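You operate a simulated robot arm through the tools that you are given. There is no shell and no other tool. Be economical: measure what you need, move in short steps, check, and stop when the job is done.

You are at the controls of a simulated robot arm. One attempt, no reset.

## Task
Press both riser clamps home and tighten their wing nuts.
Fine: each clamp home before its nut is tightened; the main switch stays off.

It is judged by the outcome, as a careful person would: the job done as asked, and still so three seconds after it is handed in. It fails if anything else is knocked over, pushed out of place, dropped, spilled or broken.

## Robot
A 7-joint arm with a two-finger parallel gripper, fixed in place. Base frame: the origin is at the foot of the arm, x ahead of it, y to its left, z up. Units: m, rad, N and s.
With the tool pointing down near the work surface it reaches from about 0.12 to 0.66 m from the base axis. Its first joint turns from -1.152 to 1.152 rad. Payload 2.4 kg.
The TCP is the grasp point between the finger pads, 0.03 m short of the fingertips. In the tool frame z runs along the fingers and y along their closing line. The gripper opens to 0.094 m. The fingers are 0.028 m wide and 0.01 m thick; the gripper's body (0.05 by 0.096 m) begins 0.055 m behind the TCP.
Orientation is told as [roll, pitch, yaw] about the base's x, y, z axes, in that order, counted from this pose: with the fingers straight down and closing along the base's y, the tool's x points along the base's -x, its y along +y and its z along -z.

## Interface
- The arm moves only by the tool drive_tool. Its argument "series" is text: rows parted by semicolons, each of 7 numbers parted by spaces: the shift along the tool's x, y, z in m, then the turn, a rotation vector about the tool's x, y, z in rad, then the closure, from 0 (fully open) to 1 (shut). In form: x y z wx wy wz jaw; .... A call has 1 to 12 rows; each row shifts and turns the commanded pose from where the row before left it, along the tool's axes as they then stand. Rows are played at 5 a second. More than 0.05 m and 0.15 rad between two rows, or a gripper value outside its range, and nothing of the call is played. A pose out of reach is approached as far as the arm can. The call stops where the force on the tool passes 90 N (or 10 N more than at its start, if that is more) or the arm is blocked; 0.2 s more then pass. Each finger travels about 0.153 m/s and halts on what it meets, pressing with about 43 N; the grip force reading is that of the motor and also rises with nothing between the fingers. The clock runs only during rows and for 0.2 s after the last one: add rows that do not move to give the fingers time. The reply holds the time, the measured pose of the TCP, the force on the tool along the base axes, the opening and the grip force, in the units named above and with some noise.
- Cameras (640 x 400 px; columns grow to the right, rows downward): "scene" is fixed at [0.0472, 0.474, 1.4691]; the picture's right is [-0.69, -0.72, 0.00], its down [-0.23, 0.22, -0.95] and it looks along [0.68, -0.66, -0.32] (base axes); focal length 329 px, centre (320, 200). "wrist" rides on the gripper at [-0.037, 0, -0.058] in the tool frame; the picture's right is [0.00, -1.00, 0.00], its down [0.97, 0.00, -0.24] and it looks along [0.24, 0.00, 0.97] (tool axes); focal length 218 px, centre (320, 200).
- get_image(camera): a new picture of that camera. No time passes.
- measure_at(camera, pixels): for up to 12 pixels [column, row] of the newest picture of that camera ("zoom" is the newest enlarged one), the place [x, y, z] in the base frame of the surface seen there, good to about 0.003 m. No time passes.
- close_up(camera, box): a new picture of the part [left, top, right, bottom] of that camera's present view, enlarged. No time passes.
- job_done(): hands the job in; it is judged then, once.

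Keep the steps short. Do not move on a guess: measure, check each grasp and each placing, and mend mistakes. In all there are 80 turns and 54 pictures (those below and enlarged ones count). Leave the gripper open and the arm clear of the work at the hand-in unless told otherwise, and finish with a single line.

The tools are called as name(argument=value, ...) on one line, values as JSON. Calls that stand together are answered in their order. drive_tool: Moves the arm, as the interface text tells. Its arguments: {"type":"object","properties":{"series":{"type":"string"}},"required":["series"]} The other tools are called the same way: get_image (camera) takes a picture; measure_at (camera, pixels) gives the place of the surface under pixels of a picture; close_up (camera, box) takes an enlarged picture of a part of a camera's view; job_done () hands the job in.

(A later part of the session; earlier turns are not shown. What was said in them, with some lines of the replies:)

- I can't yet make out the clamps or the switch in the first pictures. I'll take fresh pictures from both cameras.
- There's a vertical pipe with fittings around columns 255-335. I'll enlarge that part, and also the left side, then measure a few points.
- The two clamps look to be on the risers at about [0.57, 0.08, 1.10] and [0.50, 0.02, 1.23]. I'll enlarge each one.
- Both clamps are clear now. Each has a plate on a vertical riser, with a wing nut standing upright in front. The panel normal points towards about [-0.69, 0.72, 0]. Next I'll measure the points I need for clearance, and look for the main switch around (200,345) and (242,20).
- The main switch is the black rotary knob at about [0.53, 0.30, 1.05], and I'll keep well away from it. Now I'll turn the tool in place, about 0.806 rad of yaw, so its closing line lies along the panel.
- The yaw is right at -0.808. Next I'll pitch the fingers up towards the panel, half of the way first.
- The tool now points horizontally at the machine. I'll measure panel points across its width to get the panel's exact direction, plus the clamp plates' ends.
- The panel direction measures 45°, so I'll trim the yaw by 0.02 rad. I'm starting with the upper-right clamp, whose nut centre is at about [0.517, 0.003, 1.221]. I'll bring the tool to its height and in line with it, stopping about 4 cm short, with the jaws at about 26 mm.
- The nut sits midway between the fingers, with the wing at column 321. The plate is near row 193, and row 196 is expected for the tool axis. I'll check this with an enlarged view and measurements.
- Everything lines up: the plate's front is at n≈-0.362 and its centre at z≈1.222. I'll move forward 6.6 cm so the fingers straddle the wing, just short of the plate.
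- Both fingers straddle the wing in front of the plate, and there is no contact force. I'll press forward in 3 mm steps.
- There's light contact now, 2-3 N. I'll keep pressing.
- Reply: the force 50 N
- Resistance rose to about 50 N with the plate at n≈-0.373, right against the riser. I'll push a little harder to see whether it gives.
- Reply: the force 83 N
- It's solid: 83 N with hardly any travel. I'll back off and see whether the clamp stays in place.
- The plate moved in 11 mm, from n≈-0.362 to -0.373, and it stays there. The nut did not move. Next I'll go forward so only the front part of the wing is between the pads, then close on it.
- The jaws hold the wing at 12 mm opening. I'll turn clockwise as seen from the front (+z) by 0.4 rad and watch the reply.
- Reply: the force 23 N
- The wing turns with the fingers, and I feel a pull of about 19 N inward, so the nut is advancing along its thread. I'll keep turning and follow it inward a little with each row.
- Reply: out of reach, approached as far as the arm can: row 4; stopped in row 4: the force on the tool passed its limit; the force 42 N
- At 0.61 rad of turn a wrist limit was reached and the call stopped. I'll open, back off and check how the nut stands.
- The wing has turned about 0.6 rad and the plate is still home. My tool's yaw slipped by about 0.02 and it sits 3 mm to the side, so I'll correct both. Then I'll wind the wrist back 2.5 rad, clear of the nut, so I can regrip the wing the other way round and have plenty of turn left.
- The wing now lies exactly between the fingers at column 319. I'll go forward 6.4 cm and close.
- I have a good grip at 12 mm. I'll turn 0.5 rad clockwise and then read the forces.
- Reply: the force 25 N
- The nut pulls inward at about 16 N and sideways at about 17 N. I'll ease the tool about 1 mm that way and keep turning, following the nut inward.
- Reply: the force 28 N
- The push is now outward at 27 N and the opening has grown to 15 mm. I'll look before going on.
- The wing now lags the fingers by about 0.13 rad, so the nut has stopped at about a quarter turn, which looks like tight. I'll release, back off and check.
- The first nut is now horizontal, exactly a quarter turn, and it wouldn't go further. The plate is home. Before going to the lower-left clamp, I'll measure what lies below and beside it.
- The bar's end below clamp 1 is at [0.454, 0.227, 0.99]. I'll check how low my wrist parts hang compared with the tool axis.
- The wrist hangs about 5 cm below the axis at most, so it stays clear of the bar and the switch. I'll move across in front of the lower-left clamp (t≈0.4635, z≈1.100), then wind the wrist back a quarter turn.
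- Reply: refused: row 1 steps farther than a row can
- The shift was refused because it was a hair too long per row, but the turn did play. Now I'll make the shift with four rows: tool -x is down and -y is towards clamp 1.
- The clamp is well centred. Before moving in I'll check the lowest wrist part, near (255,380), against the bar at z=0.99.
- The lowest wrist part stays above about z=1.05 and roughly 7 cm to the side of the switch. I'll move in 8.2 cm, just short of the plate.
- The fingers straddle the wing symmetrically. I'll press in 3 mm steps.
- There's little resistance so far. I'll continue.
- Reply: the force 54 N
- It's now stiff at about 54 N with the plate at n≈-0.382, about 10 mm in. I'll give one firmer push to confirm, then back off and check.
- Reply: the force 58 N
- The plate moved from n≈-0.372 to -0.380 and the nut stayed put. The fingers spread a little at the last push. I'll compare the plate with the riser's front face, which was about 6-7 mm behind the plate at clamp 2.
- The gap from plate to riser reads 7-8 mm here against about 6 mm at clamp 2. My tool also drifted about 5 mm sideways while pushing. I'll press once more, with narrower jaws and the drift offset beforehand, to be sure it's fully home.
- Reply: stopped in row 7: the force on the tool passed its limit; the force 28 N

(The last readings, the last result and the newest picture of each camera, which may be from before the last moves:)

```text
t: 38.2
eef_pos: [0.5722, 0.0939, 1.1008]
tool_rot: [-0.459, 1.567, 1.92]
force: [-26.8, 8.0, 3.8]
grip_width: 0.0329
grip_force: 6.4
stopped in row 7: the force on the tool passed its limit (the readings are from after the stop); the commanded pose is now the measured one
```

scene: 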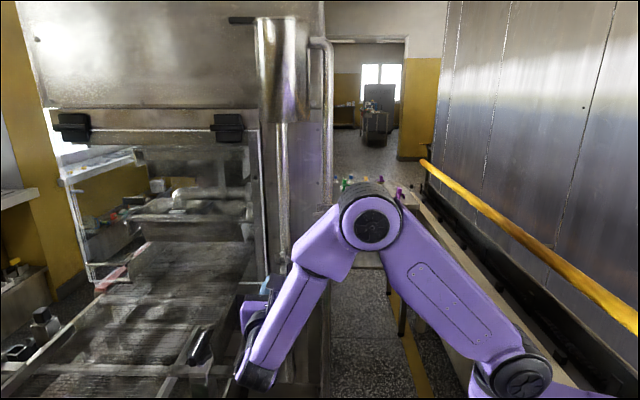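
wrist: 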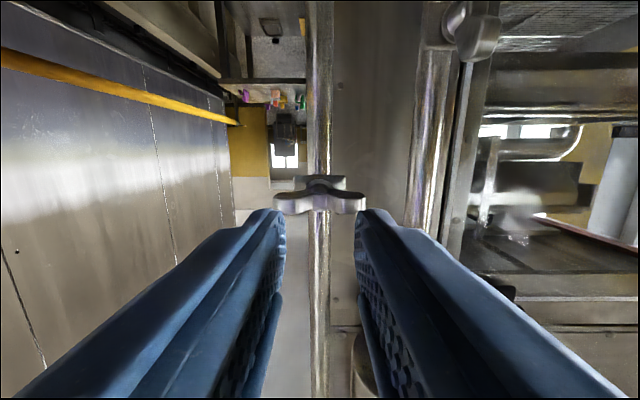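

I was stopped early at n≈-0.338, with the tool pushed sideways by about 6 mm. I'll look.

close_up(camera="wrist", box=[220, 80, 420, 280])

get_image(camera="scene")

```text
2.00 times, centred on (320, 180) of wrist
```

zoom: 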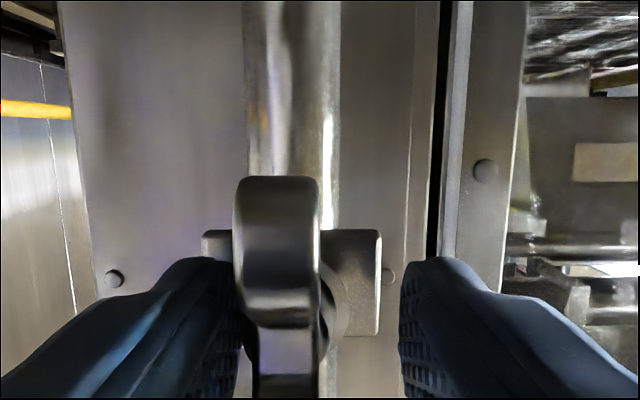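

```text
15 pictures are left
```

scene: 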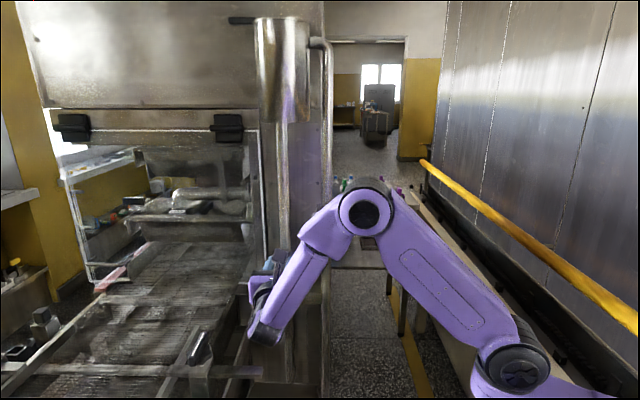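

The left finger is leaning on the wing and the whole tool is 6 mm to one side, so something may be pushing the arm. I'll measure arm points near the panel and the upper clamp.

measure_at(camera="scene", pixels=[[305, 240], [320, 212], [335, 205], [300, 250], [270, 330], [255, 330], [262, 295], [250, 285], [265, 270], [330, 190], [240, 345], [258, 340]])

close_up(camera="scene", box=[200, 220, 340, 370])

```text
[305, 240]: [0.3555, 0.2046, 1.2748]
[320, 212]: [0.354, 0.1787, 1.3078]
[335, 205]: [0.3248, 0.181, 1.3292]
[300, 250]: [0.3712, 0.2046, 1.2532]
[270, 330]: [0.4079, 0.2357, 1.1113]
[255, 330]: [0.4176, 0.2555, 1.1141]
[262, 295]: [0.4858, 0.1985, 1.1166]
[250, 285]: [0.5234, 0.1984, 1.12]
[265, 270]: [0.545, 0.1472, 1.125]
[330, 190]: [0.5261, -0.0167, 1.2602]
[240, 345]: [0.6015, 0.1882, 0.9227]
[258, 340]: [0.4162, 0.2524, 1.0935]
```

```text
2.67 times, centred on (270, 295) of scene
```

zoom: 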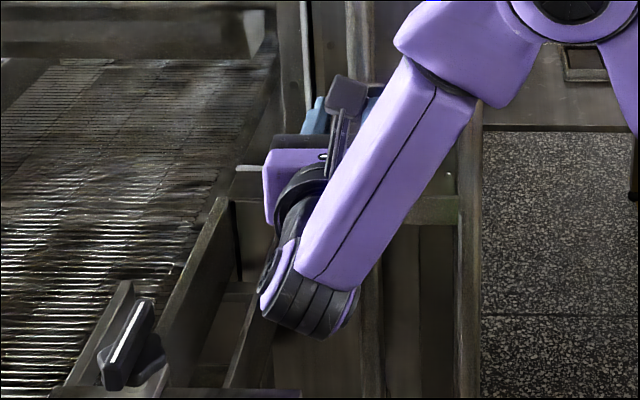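

The nut's flange measures about 26 mm across and sits in front of the plate at n≈-0.366. My 25 mm opening caught on it, and that pushed the tool aside. I'll back off and re-centre with a 31 mm opening, which clears the flange and still meets the plate ends.

drive_tool(series="0 0 -0.02 0 0 0 0.67; 0 0 -0.03 0 0 0 0.67; 0 0 -0.02 0 0 0 0.67; 0 0 0 0 0 0 0.67")

close_up(camera="wrist", box=[260, 130, 380, 250])

measure_at(camera="zoom", pixels=[[230, 220], [240, 220], [370, 220], [360, 220], [300, 120], [300, 260], [265, 220], [335, 220]])

```text
t: 39.2
eef_pos: [0.5213, 0.1431, 1.0998]
tool_rot: [-0.53, 1.565, 1.846]
force: [-0.1, 0.2, 0.4]
grip_width: 0.0311
grip_force: 0.0
```

```text
3.33 times, centred on (320, 190) of wrist
```

zoom: 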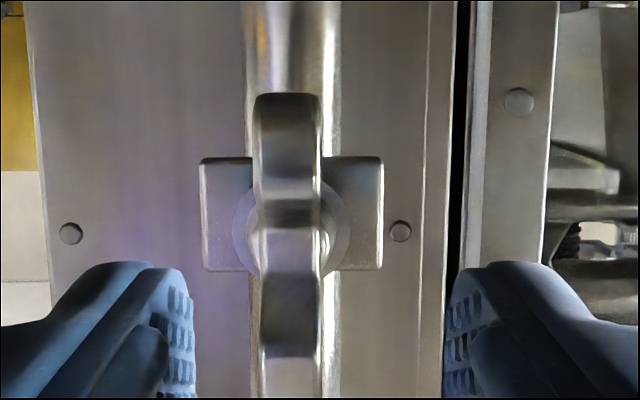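

```text
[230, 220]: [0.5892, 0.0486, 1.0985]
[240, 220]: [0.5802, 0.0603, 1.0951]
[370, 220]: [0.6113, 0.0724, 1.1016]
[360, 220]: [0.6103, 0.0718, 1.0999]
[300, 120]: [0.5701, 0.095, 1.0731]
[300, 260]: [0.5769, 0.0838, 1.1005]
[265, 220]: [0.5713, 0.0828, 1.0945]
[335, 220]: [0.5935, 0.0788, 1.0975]
```

The tool is about 5 mm off in +t and its yaw is off by 0.02. I'll correct both and look again.

drive_tool(series="0 0.0053 0 -0.02 0 0 0.67; 0 0 0 0 0 0 0.67; 0 0 0 0 0 0 0.67")

close_up(camera="wrist", box=[260, 130, 380, 250])

```text
t: 40.0
eef_pos: [0.5192, 0.1377, 1.0998]
tool_rot: [-0.482, 1.565, 1.872]
force: [0.2, 0.0, -0.3]
grip_width: 0.0312
grip_force: 0.1
```

```text
3.33 times, centred on (320, 190) of wrist
```

zoom: 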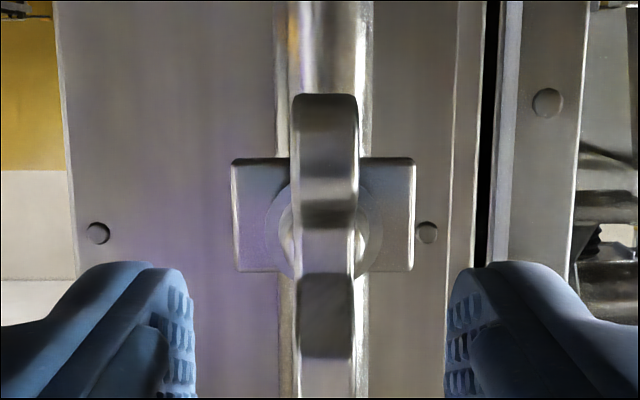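

It's centred to within 1 mm. I'll go in 7.5 cm, past the flange to just short of the plate, and read the forces.

drive_tool(series="0 -0.0008 0.03 0 0 0 0.67; 0 0 0.025 0 0 0 0.67; 0 0 0.01 0 0 0 0.67; 0 0 0.01 0 0 0 0.67; 0 0 0 0 0 0 0.67")

close_up(camera="wrist", box=[240, 120, 400, 280])

```text
t: 41.2
eef_pos: [0.5721, 0.0856, 1.0981]
tool_rot: [-0.455, 1.565, 1.904]
force: [0.1, 0.3, 1.0]
grip_width: 0.0312
grip_force: 0.1
```

```text
2.50 times, centred on (320, 200) of wrist
```

zoom: 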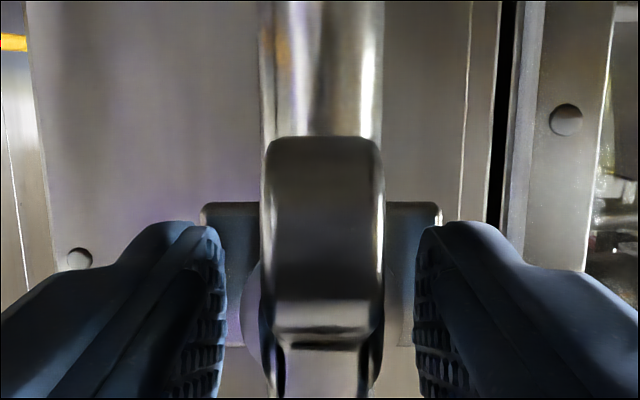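

No contact force, and both fingers stand squarely over the plate's ends. I'll press.

drive_tool(series="0 0 0.003 0 0 0 0.67; 0 0 0.002 0 0 0 0.67; 0 0 0.002 0 0 0 0.67; 0 0 0.002 0 0 0 0.67; 0 0 0.002 0 0 0 0.67; 0 0 0 0 0 0 0.67")

```text
t: 42.6
eef_pos: [0.5798, 0.0811, 1.0995]
tool_rot: [-0.18, 1.566, 2.186]
force: [-33.1, 24.2, -6.7]
grip_width: 0.0339
grip_force: 2.5
```

It stands at the same depth as before (n≈-0.3526) with 41 N. One more small push, then retreat and measure.

drive_tool(series="0 0 0.002 0 0 0 0.67; 0 0 0.001 0 0 0 0.67; 0 0 0 0 0 0 0.67")

drive_tool(series="0 0 -0.02 0 0 0 0.67; 0 0 -0.03 0 0 0 0.67; 0 0 -0.025 0 0 0 0.67; 0 0 0 0 0 0 0.67")

close_up(camera="wrist", box=[260, 130, 380, 250])

measure_at(camera="zoom", pixels=[[245, 180], [245, 210], [245, 240], [400, 180], [400, 210], [400, 240], [320, 20], [325, 40], [325, 60], [330, 20], [335, 40], [340, 30]])

```text
t: 43.4
eef_pos: [0.581, 0.0816, 1.0996]
tool_rot: [-0.049, 1.564, 2.318]
force: [-46.7, 29.5, -11.6]
grip_width: 0.0372
grip_force: 5.9
```

```text
t: 44.4
eef_pos: [0.5299, 0.1283, 1.1002]
tool_rot: [-0.671, 1.564, 1.69]
force: [-0.3, -0.5, 0.7]
grip_width: 0.031
grip_force: 0.1
```

```text
3.33 times, centred on (320, 190) of wrist
```

zoom: 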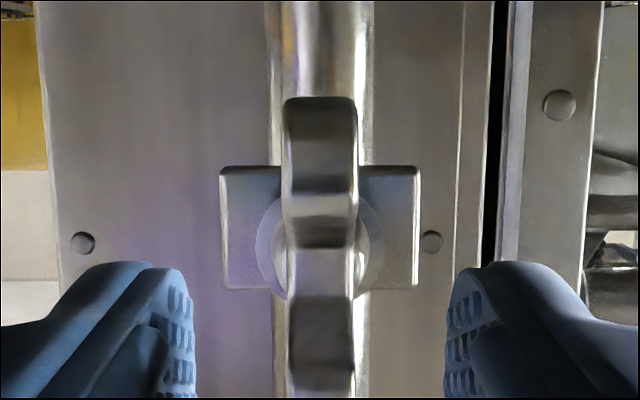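

```text
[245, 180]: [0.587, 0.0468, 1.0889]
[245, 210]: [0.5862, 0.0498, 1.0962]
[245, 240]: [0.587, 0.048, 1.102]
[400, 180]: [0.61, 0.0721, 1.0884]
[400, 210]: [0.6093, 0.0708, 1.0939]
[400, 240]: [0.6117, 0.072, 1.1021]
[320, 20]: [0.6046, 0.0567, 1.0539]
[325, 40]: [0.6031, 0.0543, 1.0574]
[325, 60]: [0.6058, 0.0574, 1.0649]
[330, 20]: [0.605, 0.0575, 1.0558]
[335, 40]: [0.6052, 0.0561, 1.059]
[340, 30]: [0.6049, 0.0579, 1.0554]
```

The plate is at n≈-0.381 and the riser front at -0.388. That 7 mm gap matches clamp 2 and it gives no further, so clamp 1 is home. Next I'll grip the wing's front part.

drive_tool(series="0 0 0.02 0 0 0 0.67; 0 0 0.0185 0 0 0 0.67; 0 0 0 0 0 0 0.67; 0 0 0 0 0 0 0.95; 0 0 0 0 0 0 0.95; 0 0 0 0 0 0 0.95")

drive_tool(series="0 0 0 0 0 0.1 0.95; 0 0 0 0 0 0.1 0.95; 0 0 0 0 0 0.1 0.95; 0 0 0 0 0 0.1 0.95; 0 0 0 0 0 0 0.95")

close_up(camera="wrist", box=[240, 120, 400, 280])

```text
t: 45.8
eef_pos: [0.5569, 0.1007, 1.0994]
tool_rot: [-0.609, 1.566, 1.748]
force: [8.7, 0.8, 1.8]
grip_width: 0.0118
grip_force: 44.9
```

```text
t: 47.0
eef_pos: [0.5572, 0.1016, 1.1005]
tool_rot: [-1.556, 1.167, 0.799]
force: [10.0, 1.3, -7.9]
grip_width: 0.0118
grip_force: 45.0
```

```text
2.50 times, centred on (320, 200) of wrist
```

zoom: 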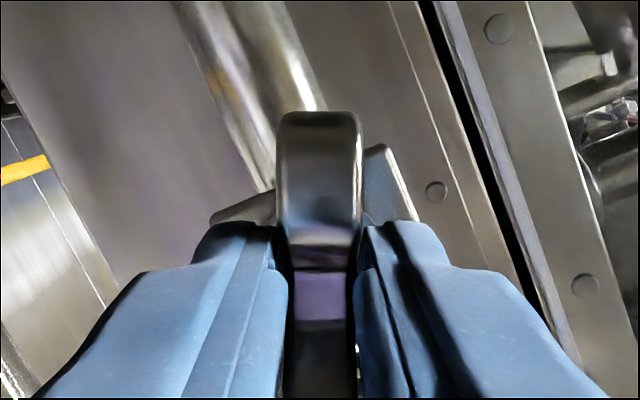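

The wing follows the turn and the forces are small. I'll carry on to just over a quarter turn in all.

drive_tool(series="0 0 0 0 0 0.1 0.95; 0 0 0 0 0 0.1 0.95; 0 0 0 0 0 0.1 0.95; 0 0 0 0 0 0.1 0.95; 0 0 0 0 0 0.1 0.95; 0 0 0 0 0 0.1 0.95; 0 0 0 0 0 0 0.95")

drive_tool(series="0 0 0 0 0 0.1 0.95; 0 0 0 0 0 0.1 0.95; 0 0 0 0 0 0.1 0.95; 0 0 0 0 0 0.1 0.95; 0 0 0 0 0 0.1 0.95; 0 0 0 0 0 0.1 0.95; 0 0 0 0 0 0.05 0.95; 0 0 0 0 0 0 0.95")

close_up(camera="wrist", box=[240, 120, 400, 280])

```text
t: 48.6
eef_pos: [0.5567, 0.1014, 1.0996]
tool_rot: [-1.566, 0.567, 0.791]
force: [0.1, 2.0, -4.9]
grip_width: 0.0118
grip_force: 44.8
```

```text
t: 50.4
eef_pos: [0.5559, 0.1017, 1.1001]
tool_rot: [-1.568, -0.082, 0.785]
force: [-4.3, 3.5, 4.1]
grip_width: 0.013
grip_force: 44.9
```

```text
2.50 times, centred on (320, 200) of wrist
```

zoom: 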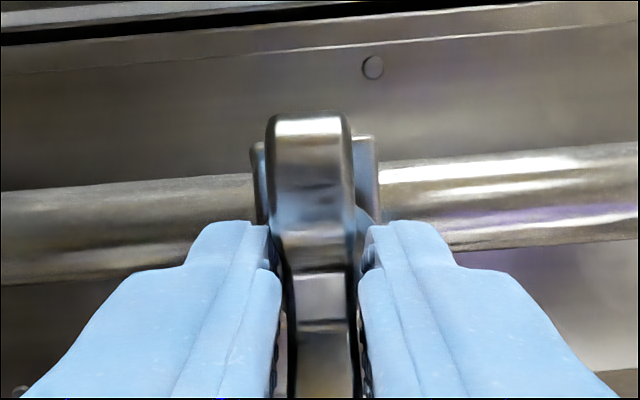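

It behaves the same as at the other clamp: the wing stops at 90° and the fingers run about 0.08 rad past it. It's tight. I'll ease back, open, retreat and check both clamps.

drive_tool(series="0 0 0 0 0 -0.08 0.95; 0 0 0 0 0 0 0.7; 0 0 0 0 0 0 0.6; 0 0 -0.03 0 0 0 0.6; 0 0 -0.04 0 0 0 0.6; 0 0 -0.04 0 0 0 0.6; 0 0 0 0 0 0 0.6")

get_image(camera="wrist")

get_image(camera="scene")

```text
t: 52.0
eef_pos: [0.4781, 0.1785, 1.0992]
tool_rot: [-1.57, -0.001, 0.788]
force: [0.5, 0.0, -0.2]
grip_width: 0.0375
grip_force: 0.0
```

```text
7 pictures are left
```

wrist: 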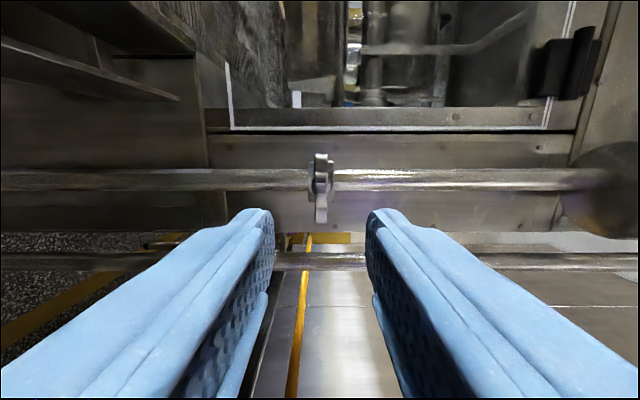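

```text
6 pictures are left
```

scene: 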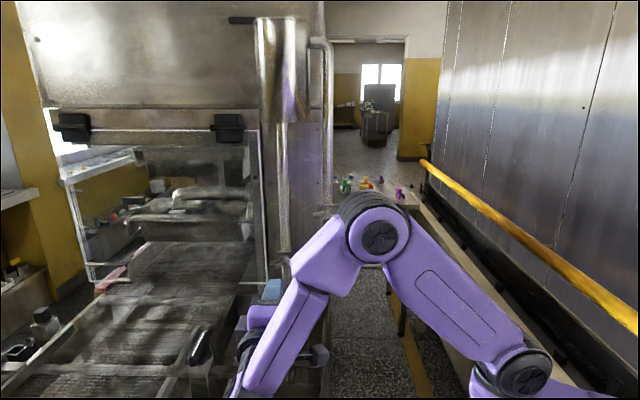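

Nut 1 is horizontal. I'll raise the arm clear, open fully and take enlarged views of both clamps and the switch.

drive_tool(series="0 -0.045 0 0 0 0 0.3; 0 -0.045 0 0 0 0 0; 0.02 -0.045 0 0 0 0 0; 0.04 -0.02 0 0 0 0 0; 0.045 -0.01 0 0 0 0 0; 0.045 0 0 0 0 0 0; 0 0 0 0 0 0 0")

close_up(camera="scene", box=[180, 190, 350, 380])

```text
t: 53.6
eef_pos: [0.373, 0.0727, 1.2658]
tool_rot: [-1.566, -0.001, 0.786]
force: [1.2, 0.8, 0.3]
grip_width: 0.0941
grip_force: 0.1
```

```text
2.11 times, centred on (265, 285) of scene
```

zoom: 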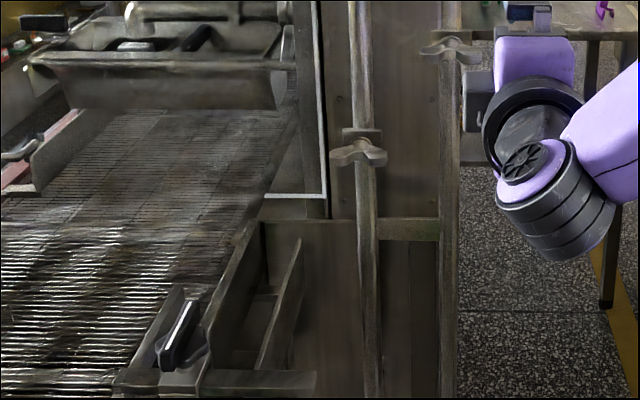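

Both nuts lie horizontal, and the switch is unchanged. I'll do a last depth check of both plates.

close_up(camera="scene", box=[255, 195, 345, 285])

measure_at(camera="scene", pixels=[[278, 258], [290, 258], [284, 258], [284, 245], [318, 209], [333, 209], [284, 264], [325, 215]])

```text
4.44 times, centred on (300, 240) of scene
```

zoom: 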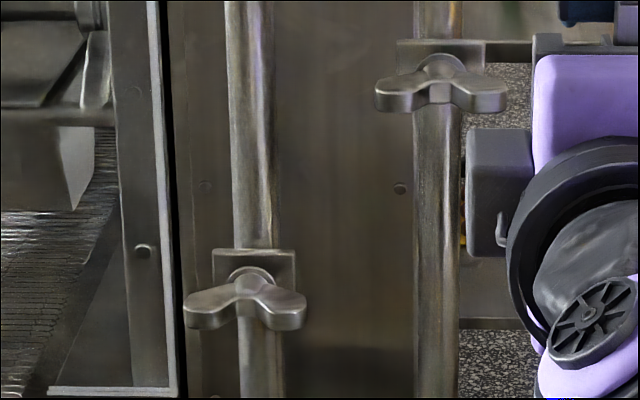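

```text
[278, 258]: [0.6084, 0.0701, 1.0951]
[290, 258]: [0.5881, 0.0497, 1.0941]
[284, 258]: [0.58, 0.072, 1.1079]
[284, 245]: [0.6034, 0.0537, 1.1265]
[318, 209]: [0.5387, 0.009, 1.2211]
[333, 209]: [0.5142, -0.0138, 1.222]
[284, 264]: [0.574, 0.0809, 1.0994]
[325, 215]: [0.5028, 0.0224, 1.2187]
```

Both plates are still home, at n≈-0.381 and -0.374, each about 7 mm ahead of its riser's front face. Both nuts are at a quarter turn. The switch is untouched, the arm is clear and the gripper is open, so I'm handing in.

job_done()

```text
The job is handed in.
```

Both riser clamps are pressed home, and each wing nut was then tightened a quarter turn to its stop; the main switch was left untouched, still off.
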